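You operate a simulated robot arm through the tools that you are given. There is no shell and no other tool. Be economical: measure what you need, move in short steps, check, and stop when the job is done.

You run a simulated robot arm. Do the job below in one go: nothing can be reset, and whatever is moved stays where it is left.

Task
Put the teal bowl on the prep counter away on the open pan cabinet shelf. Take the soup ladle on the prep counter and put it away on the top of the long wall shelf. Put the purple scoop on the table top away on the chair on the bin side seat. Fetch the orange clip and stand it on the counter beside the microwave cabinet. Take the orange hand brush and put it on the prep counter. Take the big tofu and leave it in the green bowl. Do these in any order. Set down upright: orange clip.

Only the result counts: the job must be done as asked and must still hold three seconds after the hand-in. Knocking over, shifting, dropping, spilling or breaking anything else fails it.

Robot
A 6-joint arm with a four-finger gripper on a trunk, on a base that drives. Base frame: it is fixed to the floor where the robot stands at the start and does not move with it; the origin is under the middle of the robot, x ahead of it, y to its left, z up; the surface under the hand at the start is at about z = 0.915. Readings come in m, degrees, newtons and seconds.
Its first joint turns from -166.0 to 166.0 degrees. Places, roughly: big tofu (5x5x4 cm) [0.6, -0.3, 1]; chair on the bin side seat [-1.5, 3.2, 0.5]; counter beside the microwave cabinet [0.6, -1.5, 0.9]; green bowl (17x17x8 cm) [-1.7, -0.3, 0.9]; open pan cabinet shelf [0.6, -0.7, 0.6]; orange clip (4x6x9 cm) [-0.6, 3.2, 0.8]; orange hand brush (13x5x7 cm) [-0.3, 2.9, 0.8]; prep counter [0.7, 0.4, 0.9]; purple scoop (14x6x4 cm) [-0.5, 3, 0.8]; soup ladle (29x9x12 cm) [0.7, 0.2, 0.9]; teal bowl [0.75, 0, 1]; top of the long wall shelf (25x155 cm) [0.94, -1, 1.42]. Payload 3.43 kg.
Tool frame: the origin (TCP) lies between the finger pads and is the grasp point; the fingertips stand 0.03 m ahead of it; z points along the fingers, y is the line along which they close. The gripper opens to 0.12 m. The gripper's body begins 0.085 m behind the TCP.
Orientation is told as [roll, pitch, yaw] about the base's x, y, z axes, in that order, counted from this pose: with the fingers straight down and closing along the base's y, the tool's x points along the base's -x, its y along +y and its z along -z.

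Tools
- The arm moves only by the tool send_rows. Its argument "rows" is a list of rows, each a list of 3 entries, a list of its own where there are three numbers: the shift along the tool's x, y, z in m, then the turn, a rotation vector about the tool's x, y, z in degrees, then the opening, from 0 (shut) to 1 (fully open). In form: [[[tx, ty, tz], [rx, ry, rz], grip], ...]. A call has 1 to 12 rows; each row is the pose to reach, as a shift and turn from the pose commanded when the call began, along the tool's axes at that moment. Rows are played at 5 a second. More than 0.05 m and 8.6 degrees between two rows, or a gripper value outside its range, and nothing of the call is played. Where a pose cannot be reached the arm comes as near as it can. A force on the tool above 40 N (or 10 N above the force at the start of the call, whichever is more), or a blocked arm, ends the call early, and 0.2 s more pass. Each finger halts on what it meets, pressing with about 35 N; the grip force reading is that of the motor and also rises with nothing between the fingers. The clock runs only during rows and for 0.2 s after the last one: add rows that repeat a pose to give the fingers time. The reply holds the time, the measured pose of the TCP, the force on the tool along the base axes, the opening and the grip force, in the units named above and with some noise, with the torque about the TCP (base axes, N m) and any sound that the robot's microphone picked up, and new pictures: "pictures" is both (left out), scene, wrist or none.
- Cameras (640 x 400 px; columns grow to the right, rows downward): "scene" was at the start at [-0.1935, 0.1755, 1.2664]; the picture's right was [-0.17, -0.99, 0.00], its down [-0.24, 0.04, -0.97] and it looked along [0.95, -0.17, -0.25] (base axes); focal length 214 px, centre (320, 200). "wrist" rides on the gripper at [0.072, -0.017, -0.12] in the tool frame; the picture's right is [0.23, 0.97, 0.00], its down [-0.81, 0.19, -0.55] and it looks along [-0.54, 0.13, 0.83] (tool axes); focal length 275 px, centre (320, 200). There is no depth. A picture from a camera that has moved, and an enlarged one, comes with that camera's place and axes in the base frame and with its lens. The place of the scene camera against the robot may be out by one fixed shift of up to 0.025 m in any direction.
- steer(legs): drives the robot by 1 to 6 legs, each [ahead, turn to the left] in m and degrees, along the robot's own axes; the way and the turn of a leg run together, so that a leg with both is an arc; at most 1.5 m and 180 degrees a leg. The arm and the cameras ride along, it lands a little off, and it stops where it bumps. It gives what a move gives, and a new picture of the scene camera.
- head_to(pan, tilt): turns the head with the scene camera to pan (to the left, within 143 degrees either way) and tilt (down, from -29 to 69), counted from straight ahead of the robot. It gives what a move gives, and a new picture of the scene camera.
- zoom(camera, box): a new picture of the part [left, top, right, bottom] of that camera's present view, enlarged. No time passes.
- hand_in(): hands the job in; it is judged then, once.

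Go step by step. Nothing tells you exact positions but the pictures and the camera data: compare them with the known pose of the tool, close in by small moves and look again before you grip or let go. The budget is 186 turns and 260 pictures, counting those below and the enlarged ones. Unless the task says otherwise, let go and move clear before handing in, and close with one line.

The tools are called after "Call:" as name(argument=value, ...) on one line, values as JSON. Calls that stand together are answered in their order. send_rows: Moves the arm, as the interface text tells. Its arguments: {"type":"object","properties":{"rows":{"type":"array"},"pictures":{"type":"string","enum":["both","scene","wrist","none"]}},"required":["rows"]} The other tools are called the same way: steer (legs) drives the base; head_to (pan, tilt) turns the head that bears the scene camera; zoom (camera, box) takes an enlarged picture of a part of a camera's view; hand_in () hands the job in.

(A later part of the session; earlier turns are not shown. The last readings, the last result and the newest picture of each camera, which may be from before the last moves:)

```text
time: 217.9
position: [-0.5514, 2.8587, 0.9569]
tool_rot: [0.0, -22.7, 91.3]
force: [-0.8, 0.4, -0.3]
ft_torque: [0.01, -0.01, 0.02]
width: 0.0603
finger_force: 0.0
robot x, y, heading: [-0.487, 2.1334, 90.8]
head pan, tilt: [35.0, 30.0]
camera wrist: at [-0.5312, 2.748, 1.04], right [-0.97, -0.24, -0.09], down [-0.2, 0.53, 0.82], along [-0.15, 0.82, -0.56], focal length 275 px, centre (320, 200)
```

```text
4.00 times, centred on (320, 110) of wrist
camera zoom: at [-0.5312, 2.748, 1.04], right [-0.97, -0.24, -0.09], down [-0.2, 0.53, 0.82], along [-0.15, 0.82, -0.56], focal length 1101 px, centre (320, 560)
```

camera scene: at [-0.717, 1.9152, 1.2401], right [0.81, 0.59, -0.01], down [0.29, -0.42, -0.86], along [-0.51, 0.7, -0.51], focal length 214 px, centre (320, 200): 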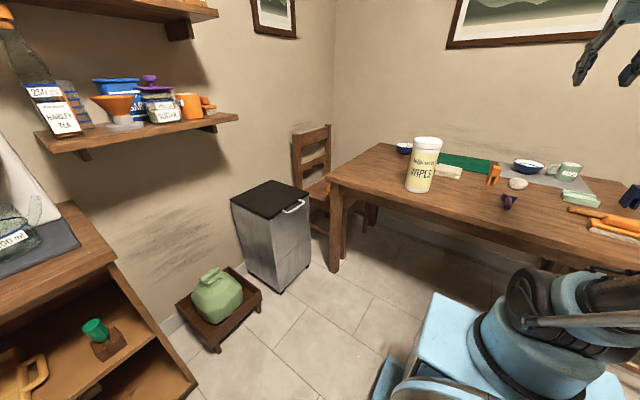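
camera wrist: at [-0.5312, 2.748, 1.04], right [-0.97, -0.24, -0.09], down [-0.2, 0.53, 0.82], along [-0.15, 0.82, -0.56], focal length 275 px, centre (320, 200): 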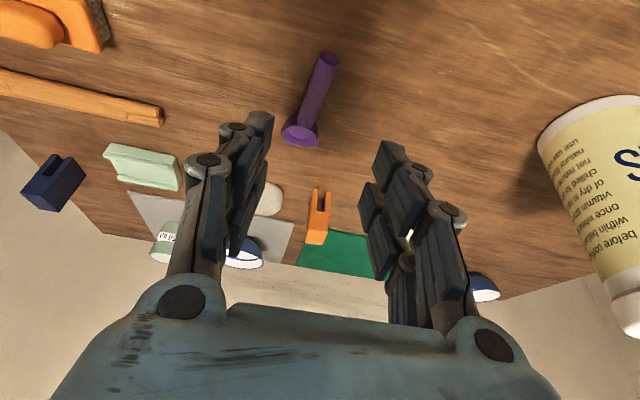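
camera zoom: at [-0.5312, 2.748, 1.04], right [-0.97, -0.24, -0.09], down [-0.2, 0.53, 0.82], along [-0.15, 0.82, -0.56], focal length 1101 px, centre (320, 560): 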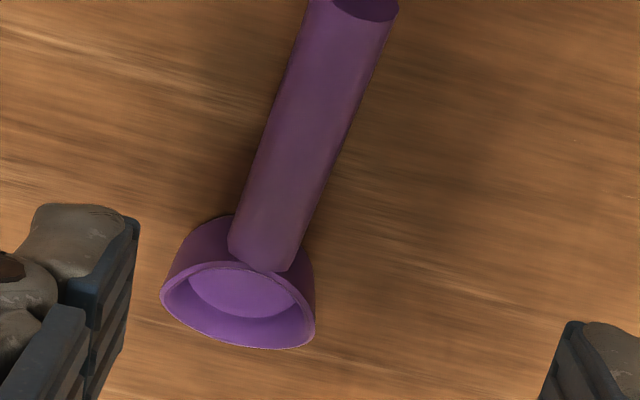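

The handle is nearly aligned with the tool. I'll descend to z ≈ 0.83 over its middle and check.

Call:
send_rows(rows=[[[-0.004, -0.001, 0.045], [0, 0, 0], 0.45], [[-0.008, -0.003, 0.09], [0, 0, 0], 0.45], [[-0.012, -0.004, 0.143], [0, 0, 0], 0.45], [[-0.012, -0.004, 0.143], [0, 0, 0], 0.45]], pictures="wrist")

Call:
head_to(pan=0, tilt=20)

Call:
zoom(camera="scene", box=[300, 170, 400, 240])

```text
refused: row 3 steps farther than a row can; nothing moved
```

```text
time: 218.9
position: [-0.5513, 2.861, 0.9581]
tool_rot: [0.1, -22.9, 91.3]
force: [-0.4, 0.1, 0.5]
ft_torque: [0.01, 0.0, -0.02]
width: 0.0602
finger_force: 0.0
robot x, y, heading: [-0.4867, 2.1359, 90.9]
head pan, tilt: [0.0, 20.0]
camera scene: at [-0.6656, 1.9353, 1.2559], right [1.0, 0.02, 0.0], down [0.01, -0.35, -0.94], along [-0.01, 0.93, -0.35], focal length 214 px, centre (320, 200)
```

scene: 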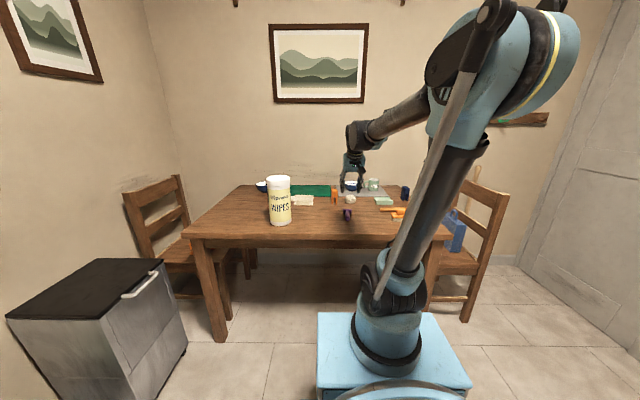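

```text
5.71 times, centred on (350, 205) of scene
camera zoom: at [-0.6656, 1.9353, 1.2559], right [1.0, 0.02, 0.0], down [0.01, -0.35, -0.94], along [-0.01, 0.93, -0.35], focal length 1226 px, centre (149, 171)
```

zoom: 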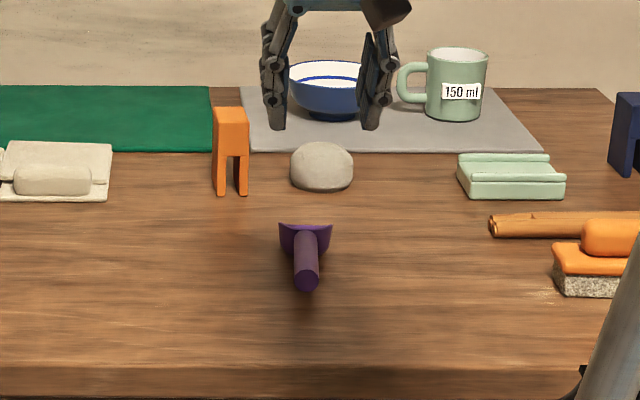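

The handle is a bit above the table (z ≈ 0.79). I'll descend in proper step sizes.

Call:
send_rows(rows=[[[-0.004, -0.001, 0.045], [0, 0, 0], 0.45], [[-0.008, -0.003, 0.09], [0, 0, 0], 0.45], [[-0.012, -0.004, 0.13], [0, 0, 0], 0.45], [[-0.012, -0.004, 0.142], [0, 0, 0], 0.45], [[-0.012, -0.004, 0.142], [0, 0, 0], 0.45]], pictures="wrist")

Call:
zoom(camera="scene", box=[300, 170, 400, 240])

```text
time: 220.1
position: [-0.5481, 2.9249, 0.8305]
tool_rot: [0.1, -22.7, 91.2]
force: [0.4, -0.2, 0.4]
ft_torque: [-0.02, 0.01, -0.01]
width: 0.0541
finger_force: 0.1
robot x, y, heading: [-0.4844, 2.1385, 91.0]
head pan, tilt: [0.0, 20.0]
camera wrist: at [-0.5295, 2.8124, 0.9121], right [-0.97, -0.24, -0.09], down [-0.2, 0.53, 0.82], along [-0.15, 0.82, -0.56], focal length 275 px, centre (320, 200)
```

wrist: 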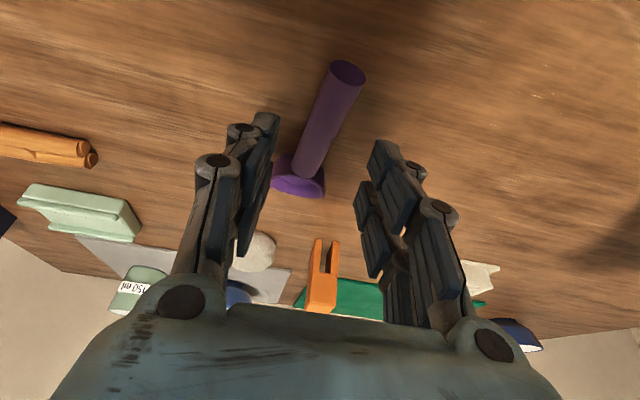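

```text
5.71 times, centred on (350, 205) of scene
camera zoom: at [-0.6655, 1.9353, 1.256], right [1.0, 0.02, 0.0], down [0.01, -0.35, -0.94], along [-0.01, 0.94, -0.35], focal length 1226 px, centre (149, 171)
```

zoom: 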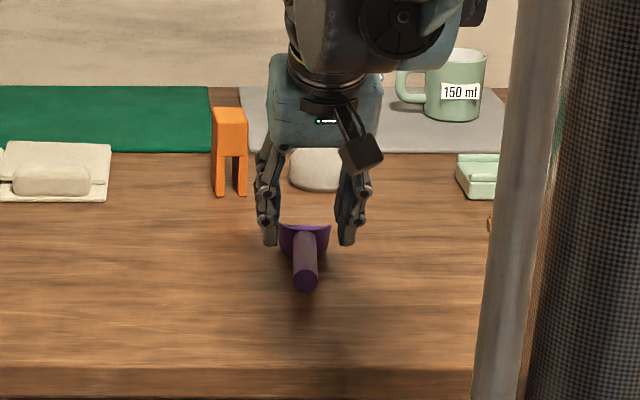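

The handle centre is at z ≈ 0.80, aligned at x -0.548. I'll lower 3.2 cm and close.

Call:
send_rows(rows=[[[0.006, 0, 0.015], [0, 0, 0], 0.45], [[0.0124, 0, 0.0295], [0, 0, 0], 0.45], [[0.0124, 0, 0.0295], [0, 0, 0], 0.2], [[0.0124, 0, 0.0295], [0, 0, 0], 0], [[0.0124, 0, 0.0295], [0, 0, 0], 0]], pictures="wrist")

Call:
zoom(camera="scene", box=[300, 170, 400, 240])

```text
time: 221.3
position: [-0.5479, 2.926, 0.7982]
tool_rot: [0.1, -22.9, 91.3]
force: [0.5, -0.6, -0.8]
ft_torque: [-0.04, 0.01, -0.02]
width: 0.021
finger_force: 35.1
robot x, y, heading: [-0.4846, 2.1377, 90.8]
head pan, tilt: [0.0, 20.0]
camera wrist: at [-0.5291, 2.8124, 0.8807], right [-0.97, -0.24, -0.09], down [-0.2, 0.53, 0.82], along [-0.15, 0.82, -0.56], focal length 275 px, centre (320, 200)
```

wrist: 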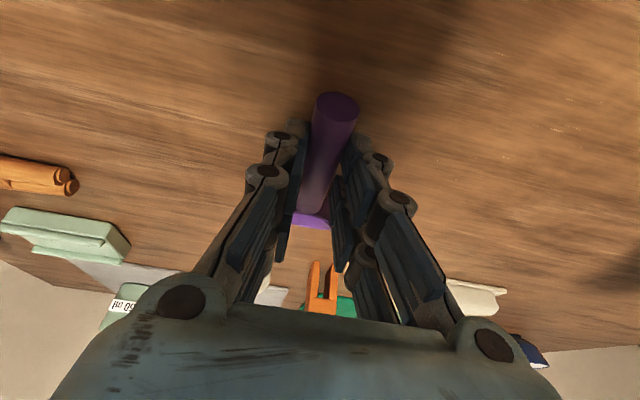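

```text
5.71 times, centred on (350, 205) of scene
camera zoom: at [-0.6655, 1.9353, 1.256], right [1.0, 0.02, 0.0], down [0.01, -0.35, -0.94], along [-0.01, 0.93, -0.35], focal length 1226 px, centre (149, 171)
```

zoom: 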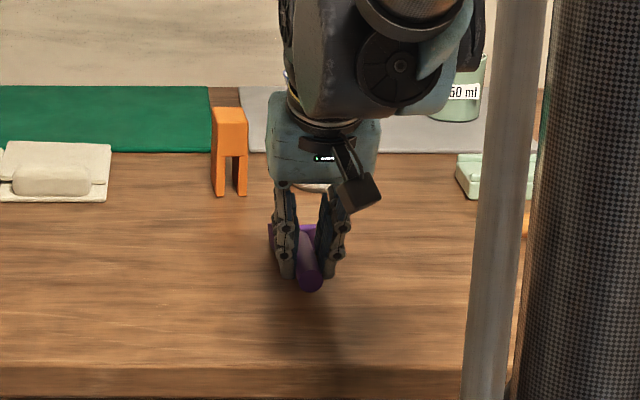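

Gripped. I'll lift, retract, and drive to stand left of here, by the bin-side chair.

Call:
send_rows(rows=[[[-0.008, 0, -0.018], [0, 0, 0], 0], [[-0.027, 0, -0.065], [0, 0, 0], 0], [[-0.046, 0, -0.111], [0, 0, 0], 0], [[-0.065, 0, -0.157], [0, 0, 0], 0], [[-0.084, 0, -0.203], [0, 0, 0], 0], [[-0.1, 0, -0.25], [0, 0, 0], 0], [[-0.075, 0, -0.29], [0, 0, 0], 0], [[-0.03, 0, -0.31], [0, 0, 0], 0], [[0.015, 0, -0.33], [0, 0, 0], 0], [[0.06, 0, -0.345], [0, 0, 0], 0]], pictures="wrist")

Call:
steer(legs=[[-0.3, 0], [0, 90], [0.5, 0], [0, -90]])

Call:
head_to(pan=15, tilt=30)

```text
refused: row 2 steps farther than a row can; nothing moved
```

```text
time: 228.6
position: [-1.32, 1.7708, 0.8132]
tool_rot: [0.1, -23.4, -178.5]
force: [-1.8, 0.6, -1.9]
ft_torque: [0.04, -0.16, 0.02]
width: 0.0212
finger_force: 35.6
robot x, y, heading: [-0.5607, 1.8452, -176.4]
head pan, tilt: [0.0, 20.0]
stopped in leg 3: the force on the tool passed its limit at 118 N (the readings are from after the stop); the commanded pose is now the measured one
camera scene: at [-0.3396, 1.6699, 1.2561], right [-0.06, 1.0, 0.0], down [0.35, 0.02, -0.93], along [-0.93, -0.06, -0.36], focal length 214 px, centre (320, 200)
```

scene: 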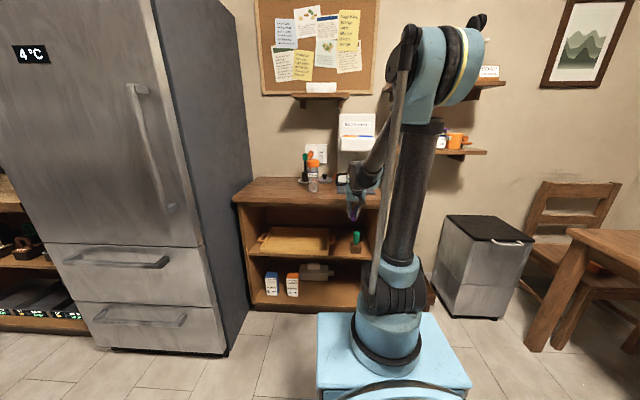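

```text
time: 229.3
position: [-1.3212, 1.7704, 0.8127]
tool_rot: [0.1, -23.6, -178.5]
force: [0.1, 0.2, 0.4]
ft_torque: [0.01, -0.07, -0.01]
width: 0.0211
finger_force: 35.1
robot x, y, heading: [-0.5597, 1.8479, -176.2]
head pan, tilt: [15.0, 30.0]
camera scene: at [-0.3317, 1.6471, 1.24], right [-0.32, 0.95, 0.0], down [0.48, 0.16, -0.86], along [-0.81, -0.28, -0.51], focal length 214 px, centre (320, 200)
```

scene: 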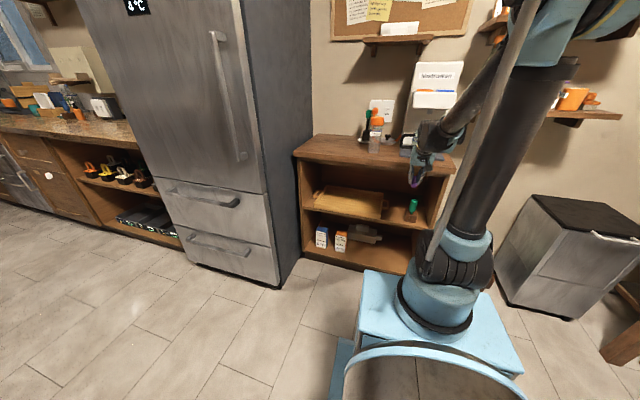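

The lift rows were refused, so the hand drove low and bumped the small cabinet edge. I must check what happened before going on.

Call:
zoom(camera="scene", box=[290, 90, 490, 250])

Call:
zoom(camera="wrist", box=[0, 0, 640, 400])

Call:
head_to(pan=-85, tilt=20)

```text
2.50 times, centred on (390, 170) of scene
camera zoom: at [-0.3317, 1.6471, 1.24], right [-0.32, 0.95, 0.0], down [0.48, 0.16, -0.86], along [-0.81, -0.28, -0.51], focal length 536 px, centre (145, 275)
```

zoom: 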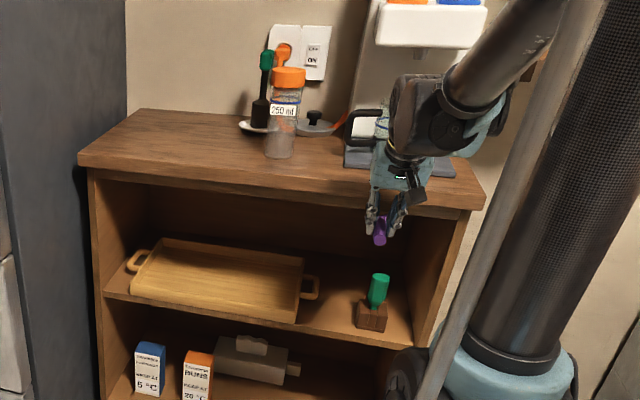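

```text
1.00 times, centred on (320, 200) of wrist (not enlarged: the box is as wide or as high as the picture)
camera zoom: at [-1.208, 1.7899, 0.8947], right [0.24, -0.97, -0.09], down [-0.52, -0.2, 0.83], along [-0.82, -0.15, -0.55], focal length 275 px, centre (320, 200)
```

zoom: 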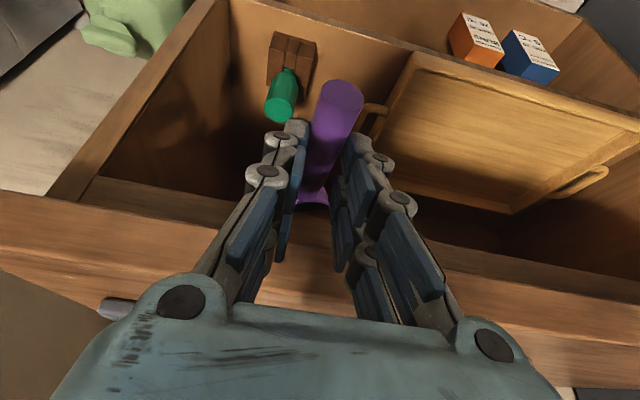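

```text
time: 231.1
position: [-1.3208, 1.7714, 0.8133]
tool_rot: [0.2, -23.5, -178.5]
force: [-0.3, 0.9, 0.7]
ft_torque: [-0.01, -0.09, 0.02]
width: 0.0211
finger_force: 34.6
robot x, y, heading: [-0.5585, 1.8429, -176.7]
head pan, tilt: [-85.0, 20.0]
camera scene: at [-0.2601, 1.7679, 1.2571], right [0.99, 0.15, 0.01], down [0.06, -0.34, -0.94], along [-0.14, 0.93, -0.34], focal length 214 px, centre (320, 200)
```

scene: 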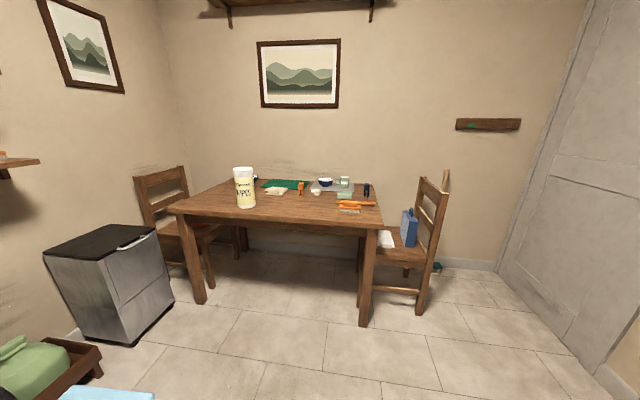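

Nothing appears displaced and the scoop is still held. I'll back off, then lift in small steps.

Call:
steer(legs=[[-0.15, 0]])

Call:
send_rows(rows=[[[-0.015, 0, -0.037], [0, 0, 0], 0], [[-0.031, 0, -0.075], [0, 0, 0], 0], [[-0.047, 0, -0.112], [0, 0, 0], 0], [[-0.062, 0, -0.15], [0, 0, 0], 0], [[-0.078, 0, -0.187], [0, 0, 0], 0], [[-0.094, 0, -0.225], [0, 0, 0], 0], [[-0.11, 0, -0.262], [0, 0, 0], 0], [[-0.105, 0, -0.3], [0, 0, 0], 0], [[-0.065, 0, -0.318], [0, 0, 0], 0], [[-0.025, 0, -0.336], [0, 0, 0], 0], [[0.015, 0, -0.354], [0, 0, 0], 0]])

```text
time: 232.5
position: [-1.1685, 1.7795, 0.8136]
tool_rot: [0.2, -23.4, -178.5]
force: [-0.5, -0.4, -0.6]
ft_torque: [-0.03, -0.03, 0.03]
width: 0.021
finger_force: 34.9
robot x, y, heading: [-0.4066, 1.8542, -176.3]
head pan, tilt: [-85.0, 20.0]
camera scene: at [-0.1077, 1.7775, 1.2571], right [0.99, 0.15, 0.01], down [0.06, -0.34, -0.94], along [-0.14, 0.93, -0.34], focal length 214 px, centre (320, 200)
```

scene: 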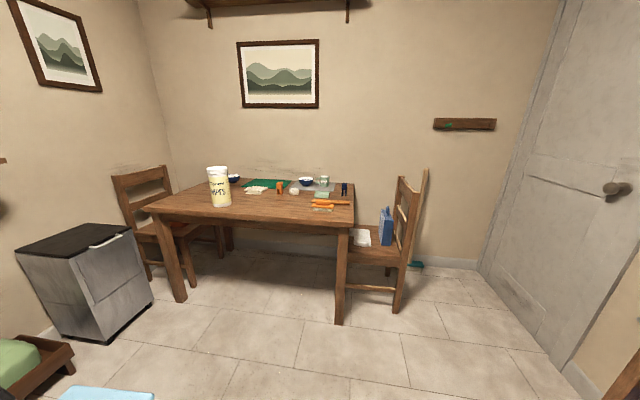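

```text
time: 234.9
position: [-0.999, 1.7878, 1.1365]
tool_rot: [0.3, -24.2, -178.7]
force: [-0.7, -0.7, -0.7]
ft_torque: [-0.03, -0.11, -0.01]
width: 0.021
finger_force: 35.1
robot x, y, heading: [-0.4046, 1.8546, -176.4]
head pan, tilt: [-85.0, 20.0]
camera scene: at [-0.1082, 1.7774, 1.2571], right [0.99, 0.15, 0.01], down [0.06, -0.34, -0.94], along [-0.14, 0.93, -0.34], focal length 214 px, centre (320, 200)
camera wrist: at [-0.8853, 1.8072, 1.2168], right [0.24, -0.97, -0.09], down [-0.51, -0.2, 0.84], along [-0.83, -0.15, -0.54], focal length 275 px, centre (320, 200)
```

scene: 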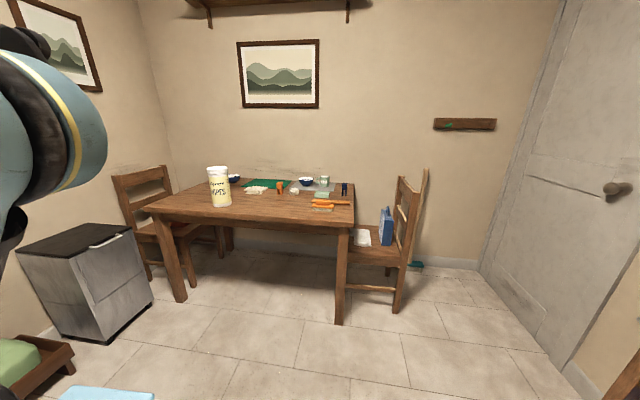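
wrist: 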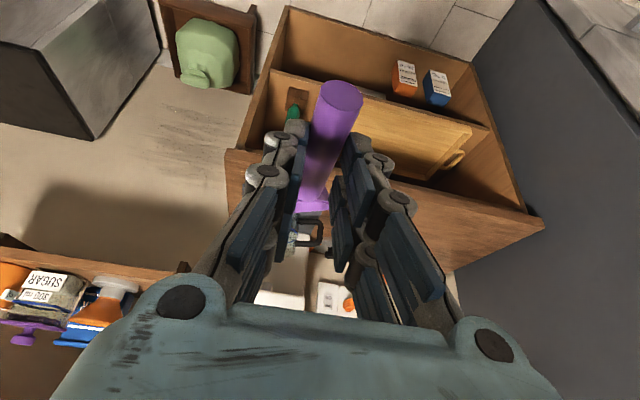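

The scoop is fine. I'll now drive diagonally to stand near (-0.95, 2.15), facing the table side.

Call:
steer(legs=[[0, -34], [0.6, 0], [0, -45]])

Call:
head_to(pan=25, tilt=30)

Call:
zoom(camera="wrist", box=[0, 0, 640, 400])

```text
time: 242.6
position: [-1.0852, 2.7462, 1.1368]
tool_rot: [0.3, -24.3, 100.1]
force: [0.1, 1.1, -0.5]
ft_torque: [-0.05, -0.03, 0.02]
width: 0.0209
finger_force: 35.5
robot x, y, heading: [-0.929, 2.1686, 102.2]
head pan, tilt: [-85.0, 20.0]
camera scene: at [-0.9581, 1.8714, 1.2571], right [0.3, -0.95, 0.01], down [-0.32, -0.11, -0.94], along [0.9, 0.27, -0.34], focal length 214 px, centre (320, 200)
```

scene: 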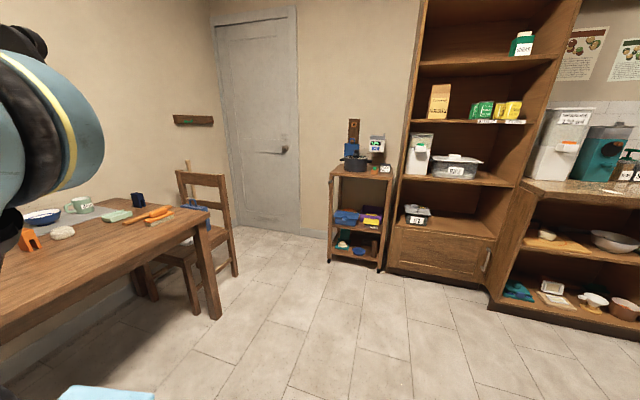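

```text
time: 244.5
position: [-1.082, 2.7325, 1.1439]
tool_rot: [0.3, -24.9, 100.1]
force: [0.4, -0.3, -1.5]
ft_torque: [-0.06, -0.03, -0.01]
width: 0.0208
finger_force: 35.2
robot x, y, heading: [-0.9335, 2.1703, 102.3]
head pan, tilt: [25.0, 30.0]
camera scene: at [-1.1017, 1.9156, 1.24], right [0.8, 0.6, -0.01], down [0.3, -0.41, -0.86], along [-0.52, 0.68, -0.51], focal length 214 px, centre (320, 200)
```

scene: 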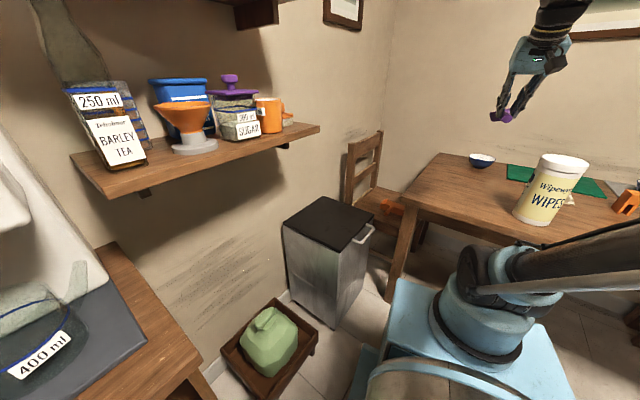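

```text
1.00 times, centred on (320, 200) of wrist (not enlarged: the box is as wide or as high as the picture)
camera zoom: at [-1.0446, 2.6209, 1.2224], right [-0.92, -0.38, -0.09], down [-0.27, 0.46, 0.84], along [-0.28, 0.8, -0.53], focal length 275 px, centre (320, 200)
```

zoom: 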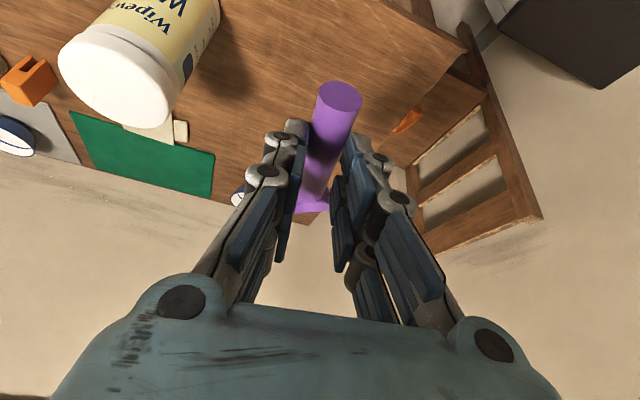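

I see the chair seat strip between the table edge (x ≈ -1.32) and the chair back (x ≈ -1.62), with an orange item at (-1.51, 3.13). I'll turn left 15° to aim at it.

Call:
steer(legs=[[0, 16]])

Call:
send_rows(rows=[[[-0.04, 0, 0.018], [0, 0, 0], 0], [[-0.08, 0, 0.036], [0, 0, 0], 0], [[-0.12, 0, 0.054], [0, 0, 0], 0], [[-0.16, 0, 0.072], [0, 0, 0], 0], [[-0.18, 0, 0.081], [0, 0, 0], 0], [[-0.18, 0, 0.081], [0, 0, 0], 0]])

```text
time: 245.9
position: [-1.2301, 2.67, 1.1438]
tool_rot: [0.3, -25.0, 116.1]
force: [-0.2, 0.3, -0.9]
ft_torque: [-0.06, 0.0, 0.0]
width: 0.0208
finger_force: 35.2
robot x, y, heading: [-0.9309, 2.1714, 118.3]
head pan, tilt: [25.0, 30.0]
camera scene: at [-1.0238, 1.877, 1.24], right [0.6, 0.8, -0.01], down [0.41, -0.31, -0.86], along [-0.69, 0.51, -0.51], focal length 214 px, centre (320, 200)
```

scene: 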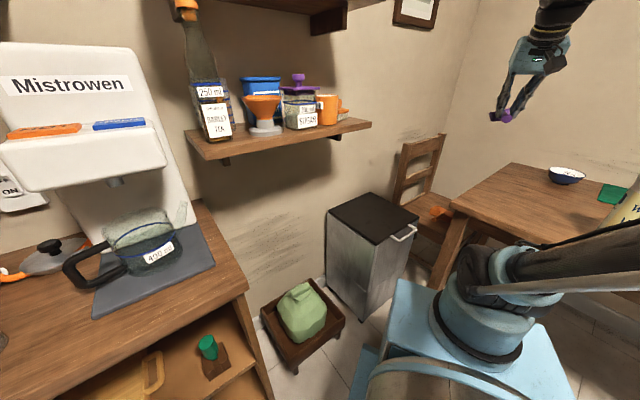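

```text
time: 247.3
position: [-1.313, 2.8353, 1.1542]
tool_rot: [0.3, -25.5, 116.0]
force: [-0.1, -0.1, -1.1]
ft_torque: [-0.04, -0.03, -0.01]
width: 0.021
finger_force: 35.3
robot x, y, heading: [-0.9339, 2.1683, 118.2]
head pan, tilt: [25.0, 30.0]
camera scene: at [-1.0239, 1.8772, 1.24], right [0.6, 0.8, -0.01], down [0.41, -0.31, -0.86], along [-0.69, 0.51, -0.51], focal length 214 px, centre (320, 200)
camera wrist: at [-1.2462, 2.738, 1.2316], right [-0.78, -0.62, -0.09], down [-0.39, 0.36, 0.85], along [-0.49, 0.7, -0.52], focal length 275 px, centre (320, 200)
```

scene: 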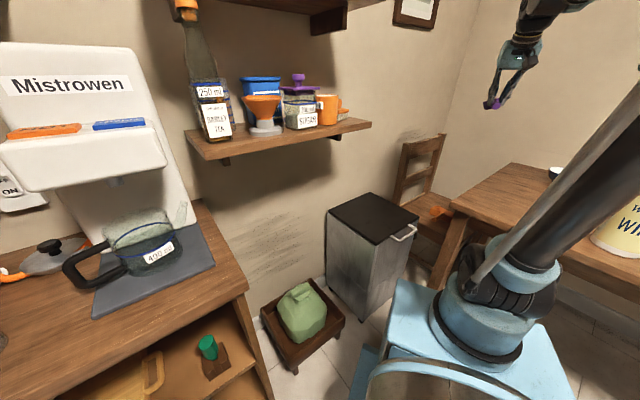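
wrist: 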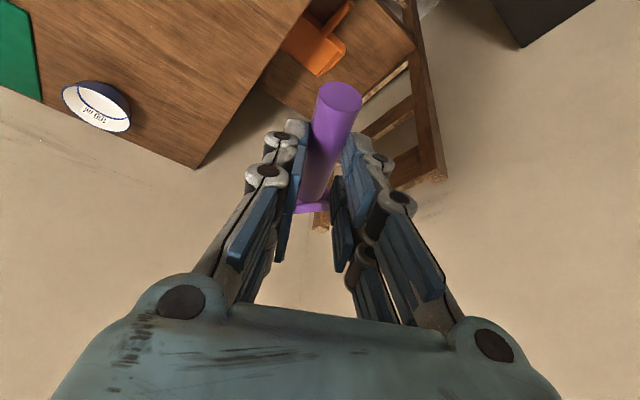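

I need a better view of the seat, so I'll zoom both cameras on it.

Call:
zoom(camera="scene", box=[390, 130, 510, 270])

Call:
zoom(camera="wrist", box=[200, 0, 450, 160])

```text
2.86 times, centred on (450, 200) of scene
camera zoom: at [-1.0239, 1.8772, 1.24], right [0.6, 0.8, -0.01], down [0.41, -0.31, -0.86], along [-0.69, 0.51, -0.51], focal length 613 px, centre (-51, 200)
```

zoom: 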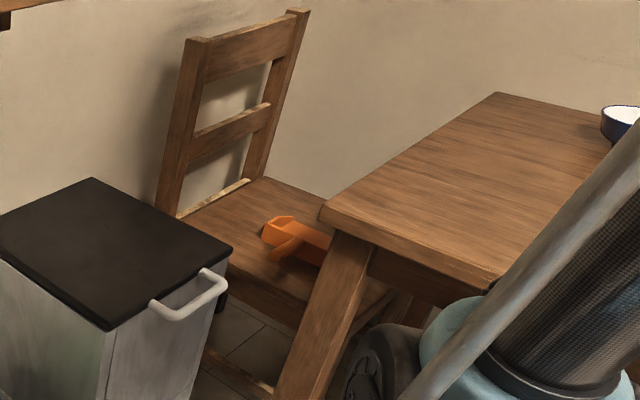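

```text
2.50 times, centred on (325, 80) of wrist
camera zoom: at [-1.2462, 2.738, 1.2316], right [-0.78, -0.62, -0.09], down [-0.39, 0.36, 0.85], along [-0.49, 0.7, -0.52], focal length 688 px, centre (308, 500)
```

zoom: 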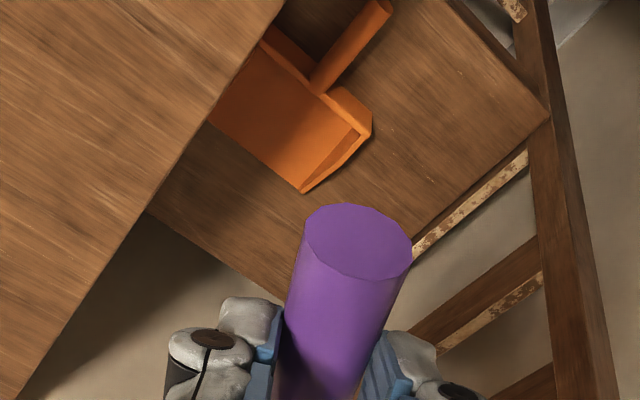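

An orange dustpan takes the middle of the seat. The free patch is at about (-1.535, 2.995), near the back corner. I'll turn 7.5° more and extend 0.25 m at this height.

Call:
steer(legs=[[0, 7.5]])

Call:
send_rows(rows=[[[-0.036, 0, 0.017], [0, 0.5, 0], 0], [[-0.072, 0, 0.034], [0, 1, 0], 0], [[-0.108, 0, 0.051], [0, 1.5, 0], 0], [[-0.144, 0, 0.068], [0, 2, 0], 0], [[-0.18, 0, 0.085], [0, 2.5, 0], 0], [[-0.225, 0, 0.107], [0, 2.5, 0], 0], [[-0.225, 0, 0.107], [0, 2.5, 0], 0]], pictures="wrist")

Call:
zoom(camera="wrist", box=[180, 0, 430, 160])

```text
time: 248.3
position: [-1.3975, 2.7791, 1.1555]
tool_rot: [0.3, -25.5, 123.7]
force: [-0.2, -0.1, -0.8]
ft_torque: [-0.04, -0.05, 0.01]
width: 0.021
finger_force: 34.6
robot x, y, heading: [-0.9261, 2.1712, 125.9]
head pan, tilt: [25.0, 30.0]
camera scene: at [-0.9836, 1.8667, 1.24], right [0.49, 0.87, -0.01], down [0.44, -0.25, -0.86], along [-0.75, 0.42, -0.51], focal length 214 px, centre (320, 200)
```

scene: 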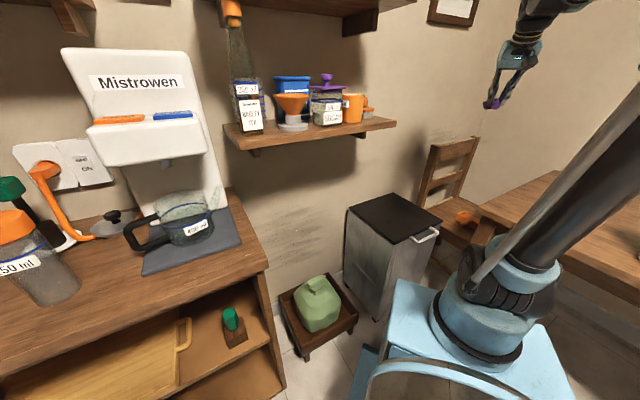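

```text
time: 249.9
position: [-1.5247, 2.9738, 1.167]
tool_rot: [0.4, -23.6, 123.7]
force: [0.6, 0.5, -0.4]
ft_torque: [-0.04, 0.02, 0.05]
width: 0.0211
finger_force: 35.1
robot x, y, heading: [-0.9261, 2.172, 125.8]
head pan, tilt: [25.0, 30.0]
camera wrist: at [-1.448, 2.8891, 1.2479], right [-0.69, -0.72, -0.09], down [-0.44, 0.33, 0.83], along [-0.57, 0.62, -0.55], focal length 275 px, centre (320, 200)
```

wrist: 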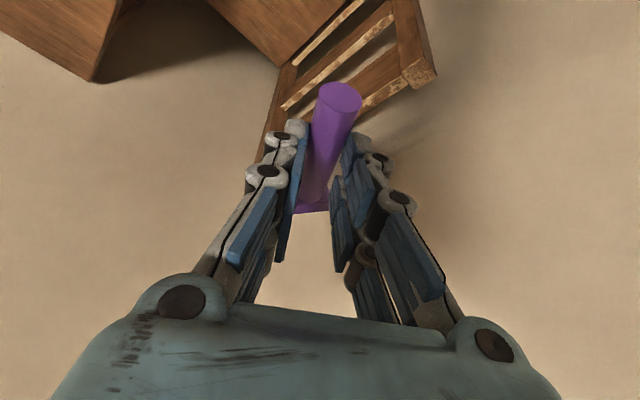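

```text
2.50 times, centred on (305, 80) of wrist
camera zoom: at [-1.448, 2.8891, 1.2479], right [-0.69, -0.72, -0.09], down [-0.44, 0.33, 0.83], along [-0.57, 0.62, -0.55], focal length 688 px, centre (358, 500)
```

zoom: 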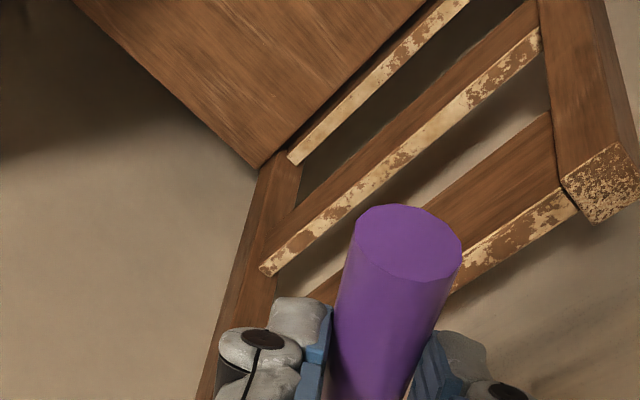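

The chair back is at x ≈ -1.66, so there's room. I'll lower 0.35 m and check the clearance.

Call:
send_rows(rows=[[[0.005, 0, 0.045], [0, 0, 0], 0], [[0.02, 0, 0.09], [0, 0, 0], 0], [[0.038, 0, 0.135], [0, 0, 0], 0], [[0.057, 0, 0.178], [0, 0, 0], 0], [[0.075, 0, 0.22], [0, 0, 0], 0], [[0.093, 0, 0.262], [0, 0, 0], 0], [[0.112, 0, 0.305], [0, 0, 0], 0], [[0.118, 0, 0.33], [0, 0, 0], 0], [[0.118, 0, 0.33], [0, 0, 0], 0]])

```text
time: 251.9
position: [-1.5422, 2.9929, 0.8183]
tool_rot: [0.3, -23.7, 123.6]
force: [0.0, -0.3, -1.1]
ft_torque: [-0.06, -0.02, 0.01]
width: 0.0208
finger_force: 35.0
robot x, y, heading: [-0.9298, 2.17, 125.8]
head pan, tilt: [25.0, 30.0]
camera scene: at [-0.9838, 1.8669, 1.2401], right [0.49, 0.87, -0.01], down [0.44, -0.25, -0.86], along [-0.75, 0.42, -0.51], focal length 214 px, centre (320, 200)
camera wrist: at [-1.4648, 2.9077, 0.8988], right [-0.69, -0.72, -0.09], down [-0.44, 0.33, 0.83], along [-0.57, 0.62, -0.55], focal length 275 px, centre (320, 200)
```

scene: 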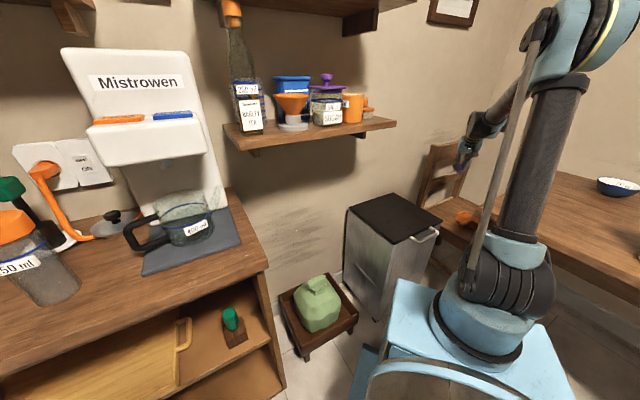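
wrist: 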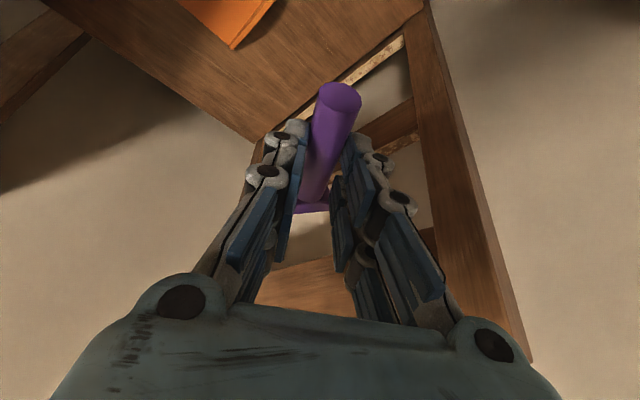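

Clearances are good. I'll continue lowering to z ≈ 0.57.

Call:
send_rows(rows=[[[0.018, 0, 0.042], [0, 0, 0], 0], [[0.036, 0, 0.084], [0, 0, 0], 0], [[0.055, 0, 0.126], [0, 0, 0], 0], [[0.073, 0, 0.168], [0, 0, 0], 0], [[0.091, 0, 0.208], [0, 0, 0], 0], [[0.099, 0, 0.227], [0, 0, 0], 0], [[0.099, 0, 0.227], [0, 0, 0], 0]])

Call:
zoom(camera="scene", box=[400, 130, 520, 270])

```text
time: 253.5
position: [-1.542, 2.9935, 0.5694]
tool_rot: [0.3, -23.7, 123.5]
force: [-0.4, -0.5, -1.4]
ft_torque: [-0.04, -0.05, 0.0]
width: 0.0212
finger_force: 35.4
robot x, y, heading: [-0.929, 2.1682, 125.9]
head pan, tilt: [25.0, 30.0]
camera scene: at [-0.9838, 1.8669, 1.2401], right [0.49, 0.87, -0.01], down [0.44, -0.25, -0.86], along [-0.75, 0.42, -0.51], focal length 214 px, centre (320, 200)
camera wrist: at [-1.4658, 2.909, 0.6504], right [-0.69, -0.72, -0.09], down [-0.44, 0.33, 0.83], along [-0.57, 0.62, -0.55], focal length 275 px, centre (320, 200)
```

scene: 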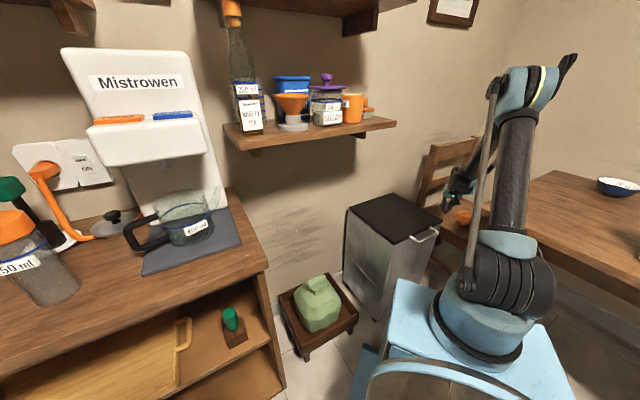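
wrist: 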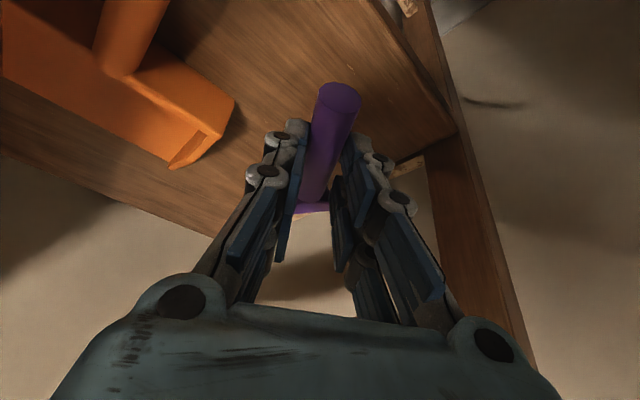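

```text
2.86 times, centred on (460, 200) of scene
camera zoom: at [-0.9838, 1.8669, 1.2401], right [0.49, 0.87, -0.01], down [0.44, -0.25, -0.86], along [-0.75, 0.42, -0.51], focal length 613 px, centre (-80, 200)
```

zoom: 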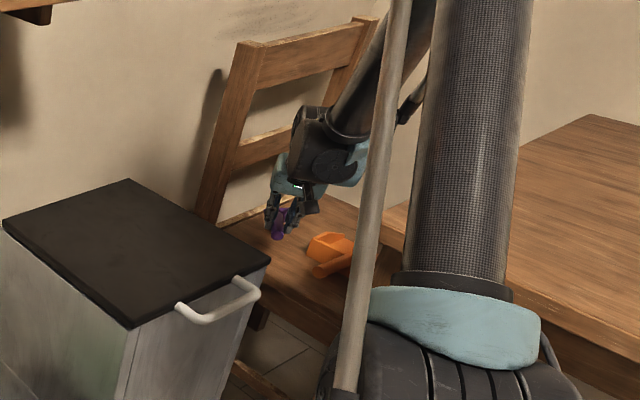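

Clear of the dustpan. I'll lower in small steps until contact.

Call:
send_rows(rows=[[[0.008, 0, 0.018], [0, 0, 0], 0], [[0.012, 0, 0.027], [0, 0, 0], 0], [[0.016, 0, 0.037], [0, 0, 0], 0], [[0.02, 0, 0.046], [0, 0, 0], 0], [[0.024, 0, 0.055], [0, 0, 0], 0], [[0.028, 0, 0.064], [0, 0, 0], 0], [[0.032, 0, 0.073], [0, 0, 0], 0]], pictures="wrist")

```text
time: 255.1
position: [-1.5411, 2.9895, 0.5062]
tool_rot: [0.4, -24.4, 123.6]
force: [-1.4, 1.3, -2.5]
ft_torque: [-0.06, -0.09, 0.05]
width: 0.0209
finger_force: 35.2
robot x, y, heading: [-0.933, 2.1715, 125.9]
head pan, tilt: [25.0, 30.0]
stopped in row 7: the force on the tool passed its limit at 93 N (the readings are from after the stop); the commanded pose is now the measured one
camera wrist: at [-1.4633, 2.9025, 0.585], right [-0.69, -0.72, -0.09], down [-0.44, 0.32, 0.84], along [-0.57, 0.62, -0.53], focal length 275 px, centre (320, 200)
```

wrist: 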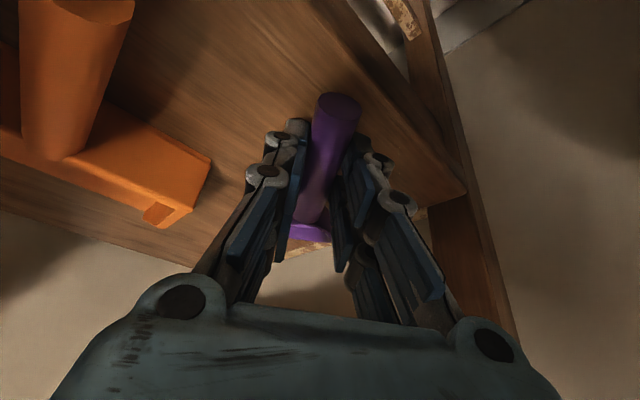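

Contact at z ≈ 0.506. I'll zoom to see whether the head is fully on the seat.

Call:
zoom(camera="wrist", box=[240, 80, 480, 280])

Call:
zoom(camera="scene", box=[430, 160, 490, 240])

```text
2.00 times, centred on (360, 180) of wrist
camera zoom: at [-1.4633, 2.9025, 0.585], right [-0.69, -0.72, -0.09], down [-0.44, 0.32, 0.84], along [-0.57, 0.62, -0.53], focal length 551 px, centre (240, 240)
```

zoom: 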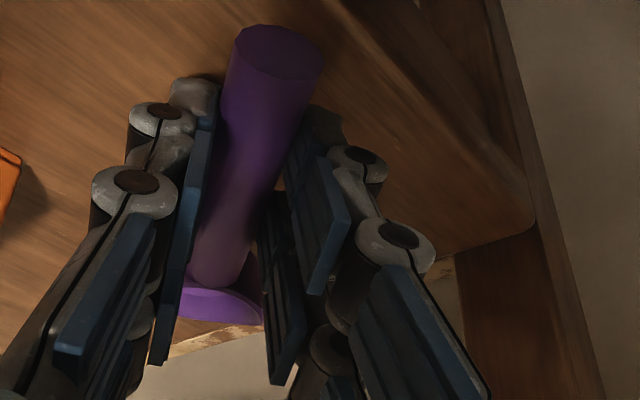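

```text
5.00 times, centred on (460, 200) of scene
camera zoom: at [-0.9842, 1.8675, 1.2402], right [0.49, 0.87, -0.01], down [0.44, -0.25, -0.86], along [-0.75, 0.42, -0.51], focal length 1072 px, centre (-380, 200)
```

zoom: 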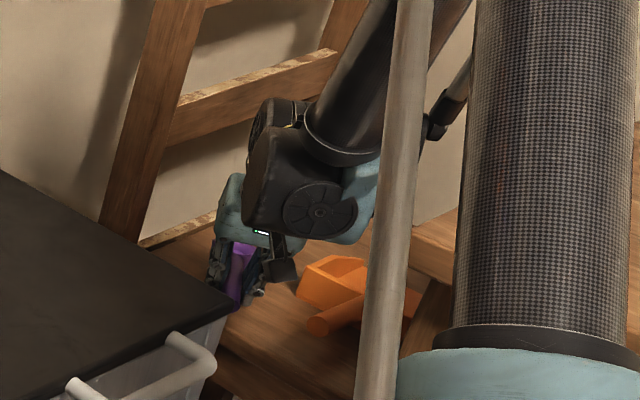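

The head is close to the seat's back edge. I'll lift 1.5 cm, draw back 3 cm, and set down again.

Call:
send_rows(rows=[[[-0.006, 0, -0.0137], [0, 0, 0], 0], [[0.0075, 0, -0.02], [0, 0, 0], 0], [[0.021, 0, -0.026], [0, 0, 0], 0], [[0.021, 0, -0.026], [0, 1.4, 0], 0], [[0.0252, 0, -0.017], [0, 1.4, 0], 0], [[0.0272, 0, -0.0124], [0, 1.4, 0], 0], [[0.0282, 0, -0.01], [0, 1.4, 0], 0]], pictures="wrist")

```text
time: 256.7
position: [-1.5248, 2.9649, 0.5037]
tool_rot: [0.5, -23.1, 123.6]
force: [0.2, -0.8, -1.0]
ft_torque: [-0.03, -0.02, 0.02]
width: 0.0208
finger_force: 35.1
robot x, y, heading: [-0.9318, 2.1712, 125.9]
head pan, tilt: [25.0, 30.0]
camera wrist: at [-1.4476, 2.8791, 0.5849], right [-0.69, -0.72, -0.08], down [-0.45, 0.34, 0.83], along [-0.57, 0.61, -0.55], focal length 275 px, centre (320, 200)
```

wrist: 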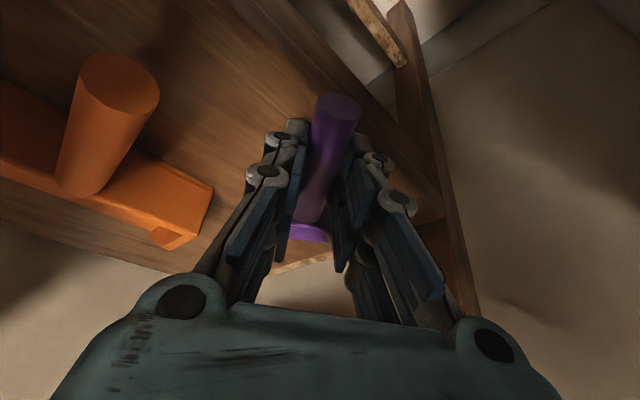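

The handle tip is near the seat's near edge. I'll lift slightly, shift 2 cm toward +y, and lower to contact.

Call:
send_rows(rows=[[[-0.005, 0, -0.011], [0, 0, 0], 0], [[-0.0125, -0.0055, -0.0078], [0, 0, 0], 0], [[-0.02, -0.011, -0.0045], [0, 0, 0], 0], [[-0.016, -0.011, 0.0046], [0, 0, 0], 0], [[-0.013, -0.011, 0.0115], [0, 0, 0], 0], [[-0.011, -0.011, 0.016], [0, 0, 0], 0], [[-0.0095, -0.011, 0.0195], [0, 0, 0], 0]], pictures="wrist")

```text
time: 258.2
position: [-1.5219, 2.9786, 0.5056]
tool_rot: [0.4, -24.1, 123.6]
force: [-1.0, 1.9, -3.4]
ft_torque: [-0.09, -0.1, -0.02]
width: 0.0209
finger_force: 34.8
robot x, y, heading: [-0.9318, 2.1702, 125.9]
head pan, tilt: [25.0, 30.0]
stopped in row 7: the force on the tool passed its limit at 52 N (the readings are from after the stop); the commanded pose is now the measured one
camera wrist: at [-1.4439, 2.894, 0.586], right [-0.69, -0.72, -0.09], down [-0.44, 0.32, 0.84], along [-0.57, 0.62, -0.54], focal length 275 px, centre (320, 200)
```

wrist: 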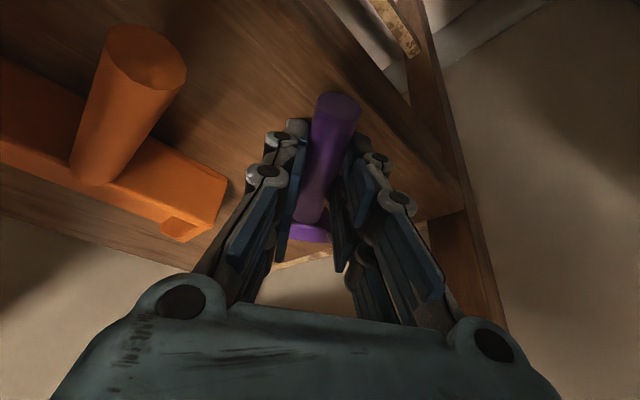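

Contact again, and the head is fully on the seat. I'll open slightly and withdraw along the tool axis.

Call:
send_rows(rows=[[[0, 0, 0], [0, 0, 0], 0.22], [[0, 0, 0], [0, 0, 0], 0.28], [[0, 0, 0], [0, 0, 0], 0.28]], pictures="wrist")

Call:
send_rows(rows=[[[0, 0, -0.02], [0, 0, 0], 0.28], [[0, 0, -0.05], [0, 0, 0], 0.28], [[0, 0, -0.09], [0, 0, 0], 0.28], [[0, 0, -0.13], [0, 0, 0], 0.28]], pictures="wrist")

```text
time: 259.0
position: [-1.5207, 2.9797, 0.5068]
tool_rot: [0.4, -24.0, 123.7]
force: [-0.2, -0.1, -0.3]
ft_torque: [-0.01, 0.0, 0.0]
width: 0.0337
finger_force: 0.1
robot x, y, heading: [-0.9317, 2.1718, 125.9]
head pan, tilt: [25.0, 30.0]
camera wrist: at [-1.4436, 2.8938, 0.5865], right [-0.69, -0.72, -0.09], down [-0.44, 0.32, 0.84], along [-0.57, 0.62, -0.54], focal length 275 px, centre (320, 200)
```

wrist: 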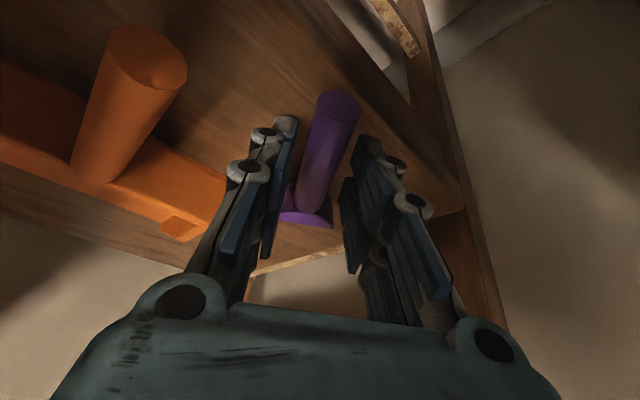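

```text
time: 260.0
position: [-1.4899, 2.9359, 0.6235]
tool_rot: [0.4, -24.0, 123.7]
force: [0.2, 1.1, -0.5]
ft_torque: [-0.03, -0.06, 0.0]
width: 0.0336
finger_force: 0.1
robot x, y, heading: [-0.9316, 2.1677, 125.7]
head pan, tilt: [25.0, 30.0]
camera wrist: at [-1.4128, 2.8498, 0.704], right [-0.69, -0.72, -0.09], down [-0.44, 0.32, 0.84], along [-0.57, 0.62, -0.54], focal length 275 px, centre (320, 200)
```

wrist: 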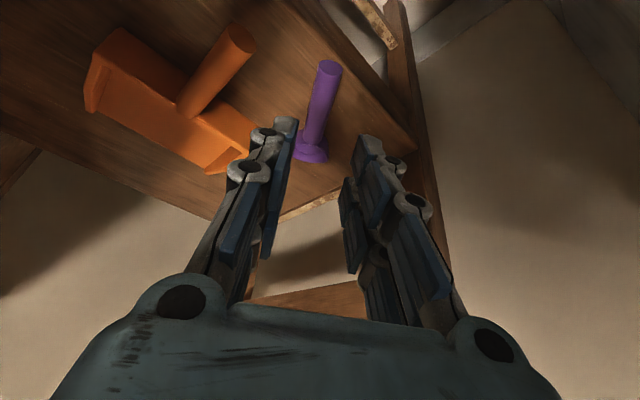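

The scoop rests on the seat. I'll raise the arm straight up.

Call:
send_rows(rows=[[[-0.018, 0, -0.041], [0, 0, 0], 0.4], [[-0.037, 0, -0.082], [0, 0, 0], 0.4], [[-0.055, 0, -0.123], [0, 0, 0], 0.4], [[-0.073, 0, -0.164], [0, 0, 0], 0.4], [[-0.092, 0, -0.206], [0, 0, 0], 0.4], [[-0.11, 0, -0.247], [0, 0, 0], 0.4], [[-0.128, 0, -0.288], [0, 0, 0], 0.4], [[-0.147, 0, -0.329], [0, 0, 0], 0.4], [[-0.165, 0, -0.37], [0, 0, 0], 0.4], [[-0.183, 0, -0.411], [0, 0, 0], 0.4], [[-0.202, 0, -0.452], [0, 0, 0], 0.4], [[-0.22, 0, -0.493], [0, 0, 0], 0.4]], pictures="wrist")

```text
time: 262.6
position: [-1.4892, 2.9383, 1.1696]
tool_rot: [0.4, -24.0, 123.6]
force: [0.2, 0.6, -0.1]
ft_torque: [-0.01, -0.02, -0.03]
width: 0.048
finger_force: 0.2
robot x, y, heading: [-0.9318, 2.1703, 125.8]
head pan, tilt: [25.0, 30.0]
camera wrist: at [-1.4117, 2.8529, 1.2488], right [-0.69, -0.72, -0.09], down [-0.44, 0.32, 0.84], along [-0.57, 0.62, -0.54], focal length 275 px, centre (320, 200)
```

wrist: 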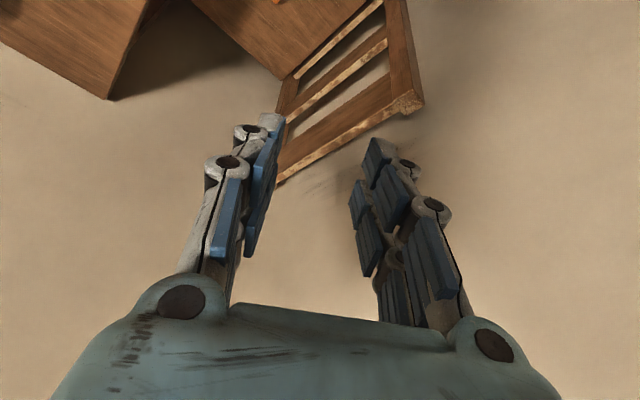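

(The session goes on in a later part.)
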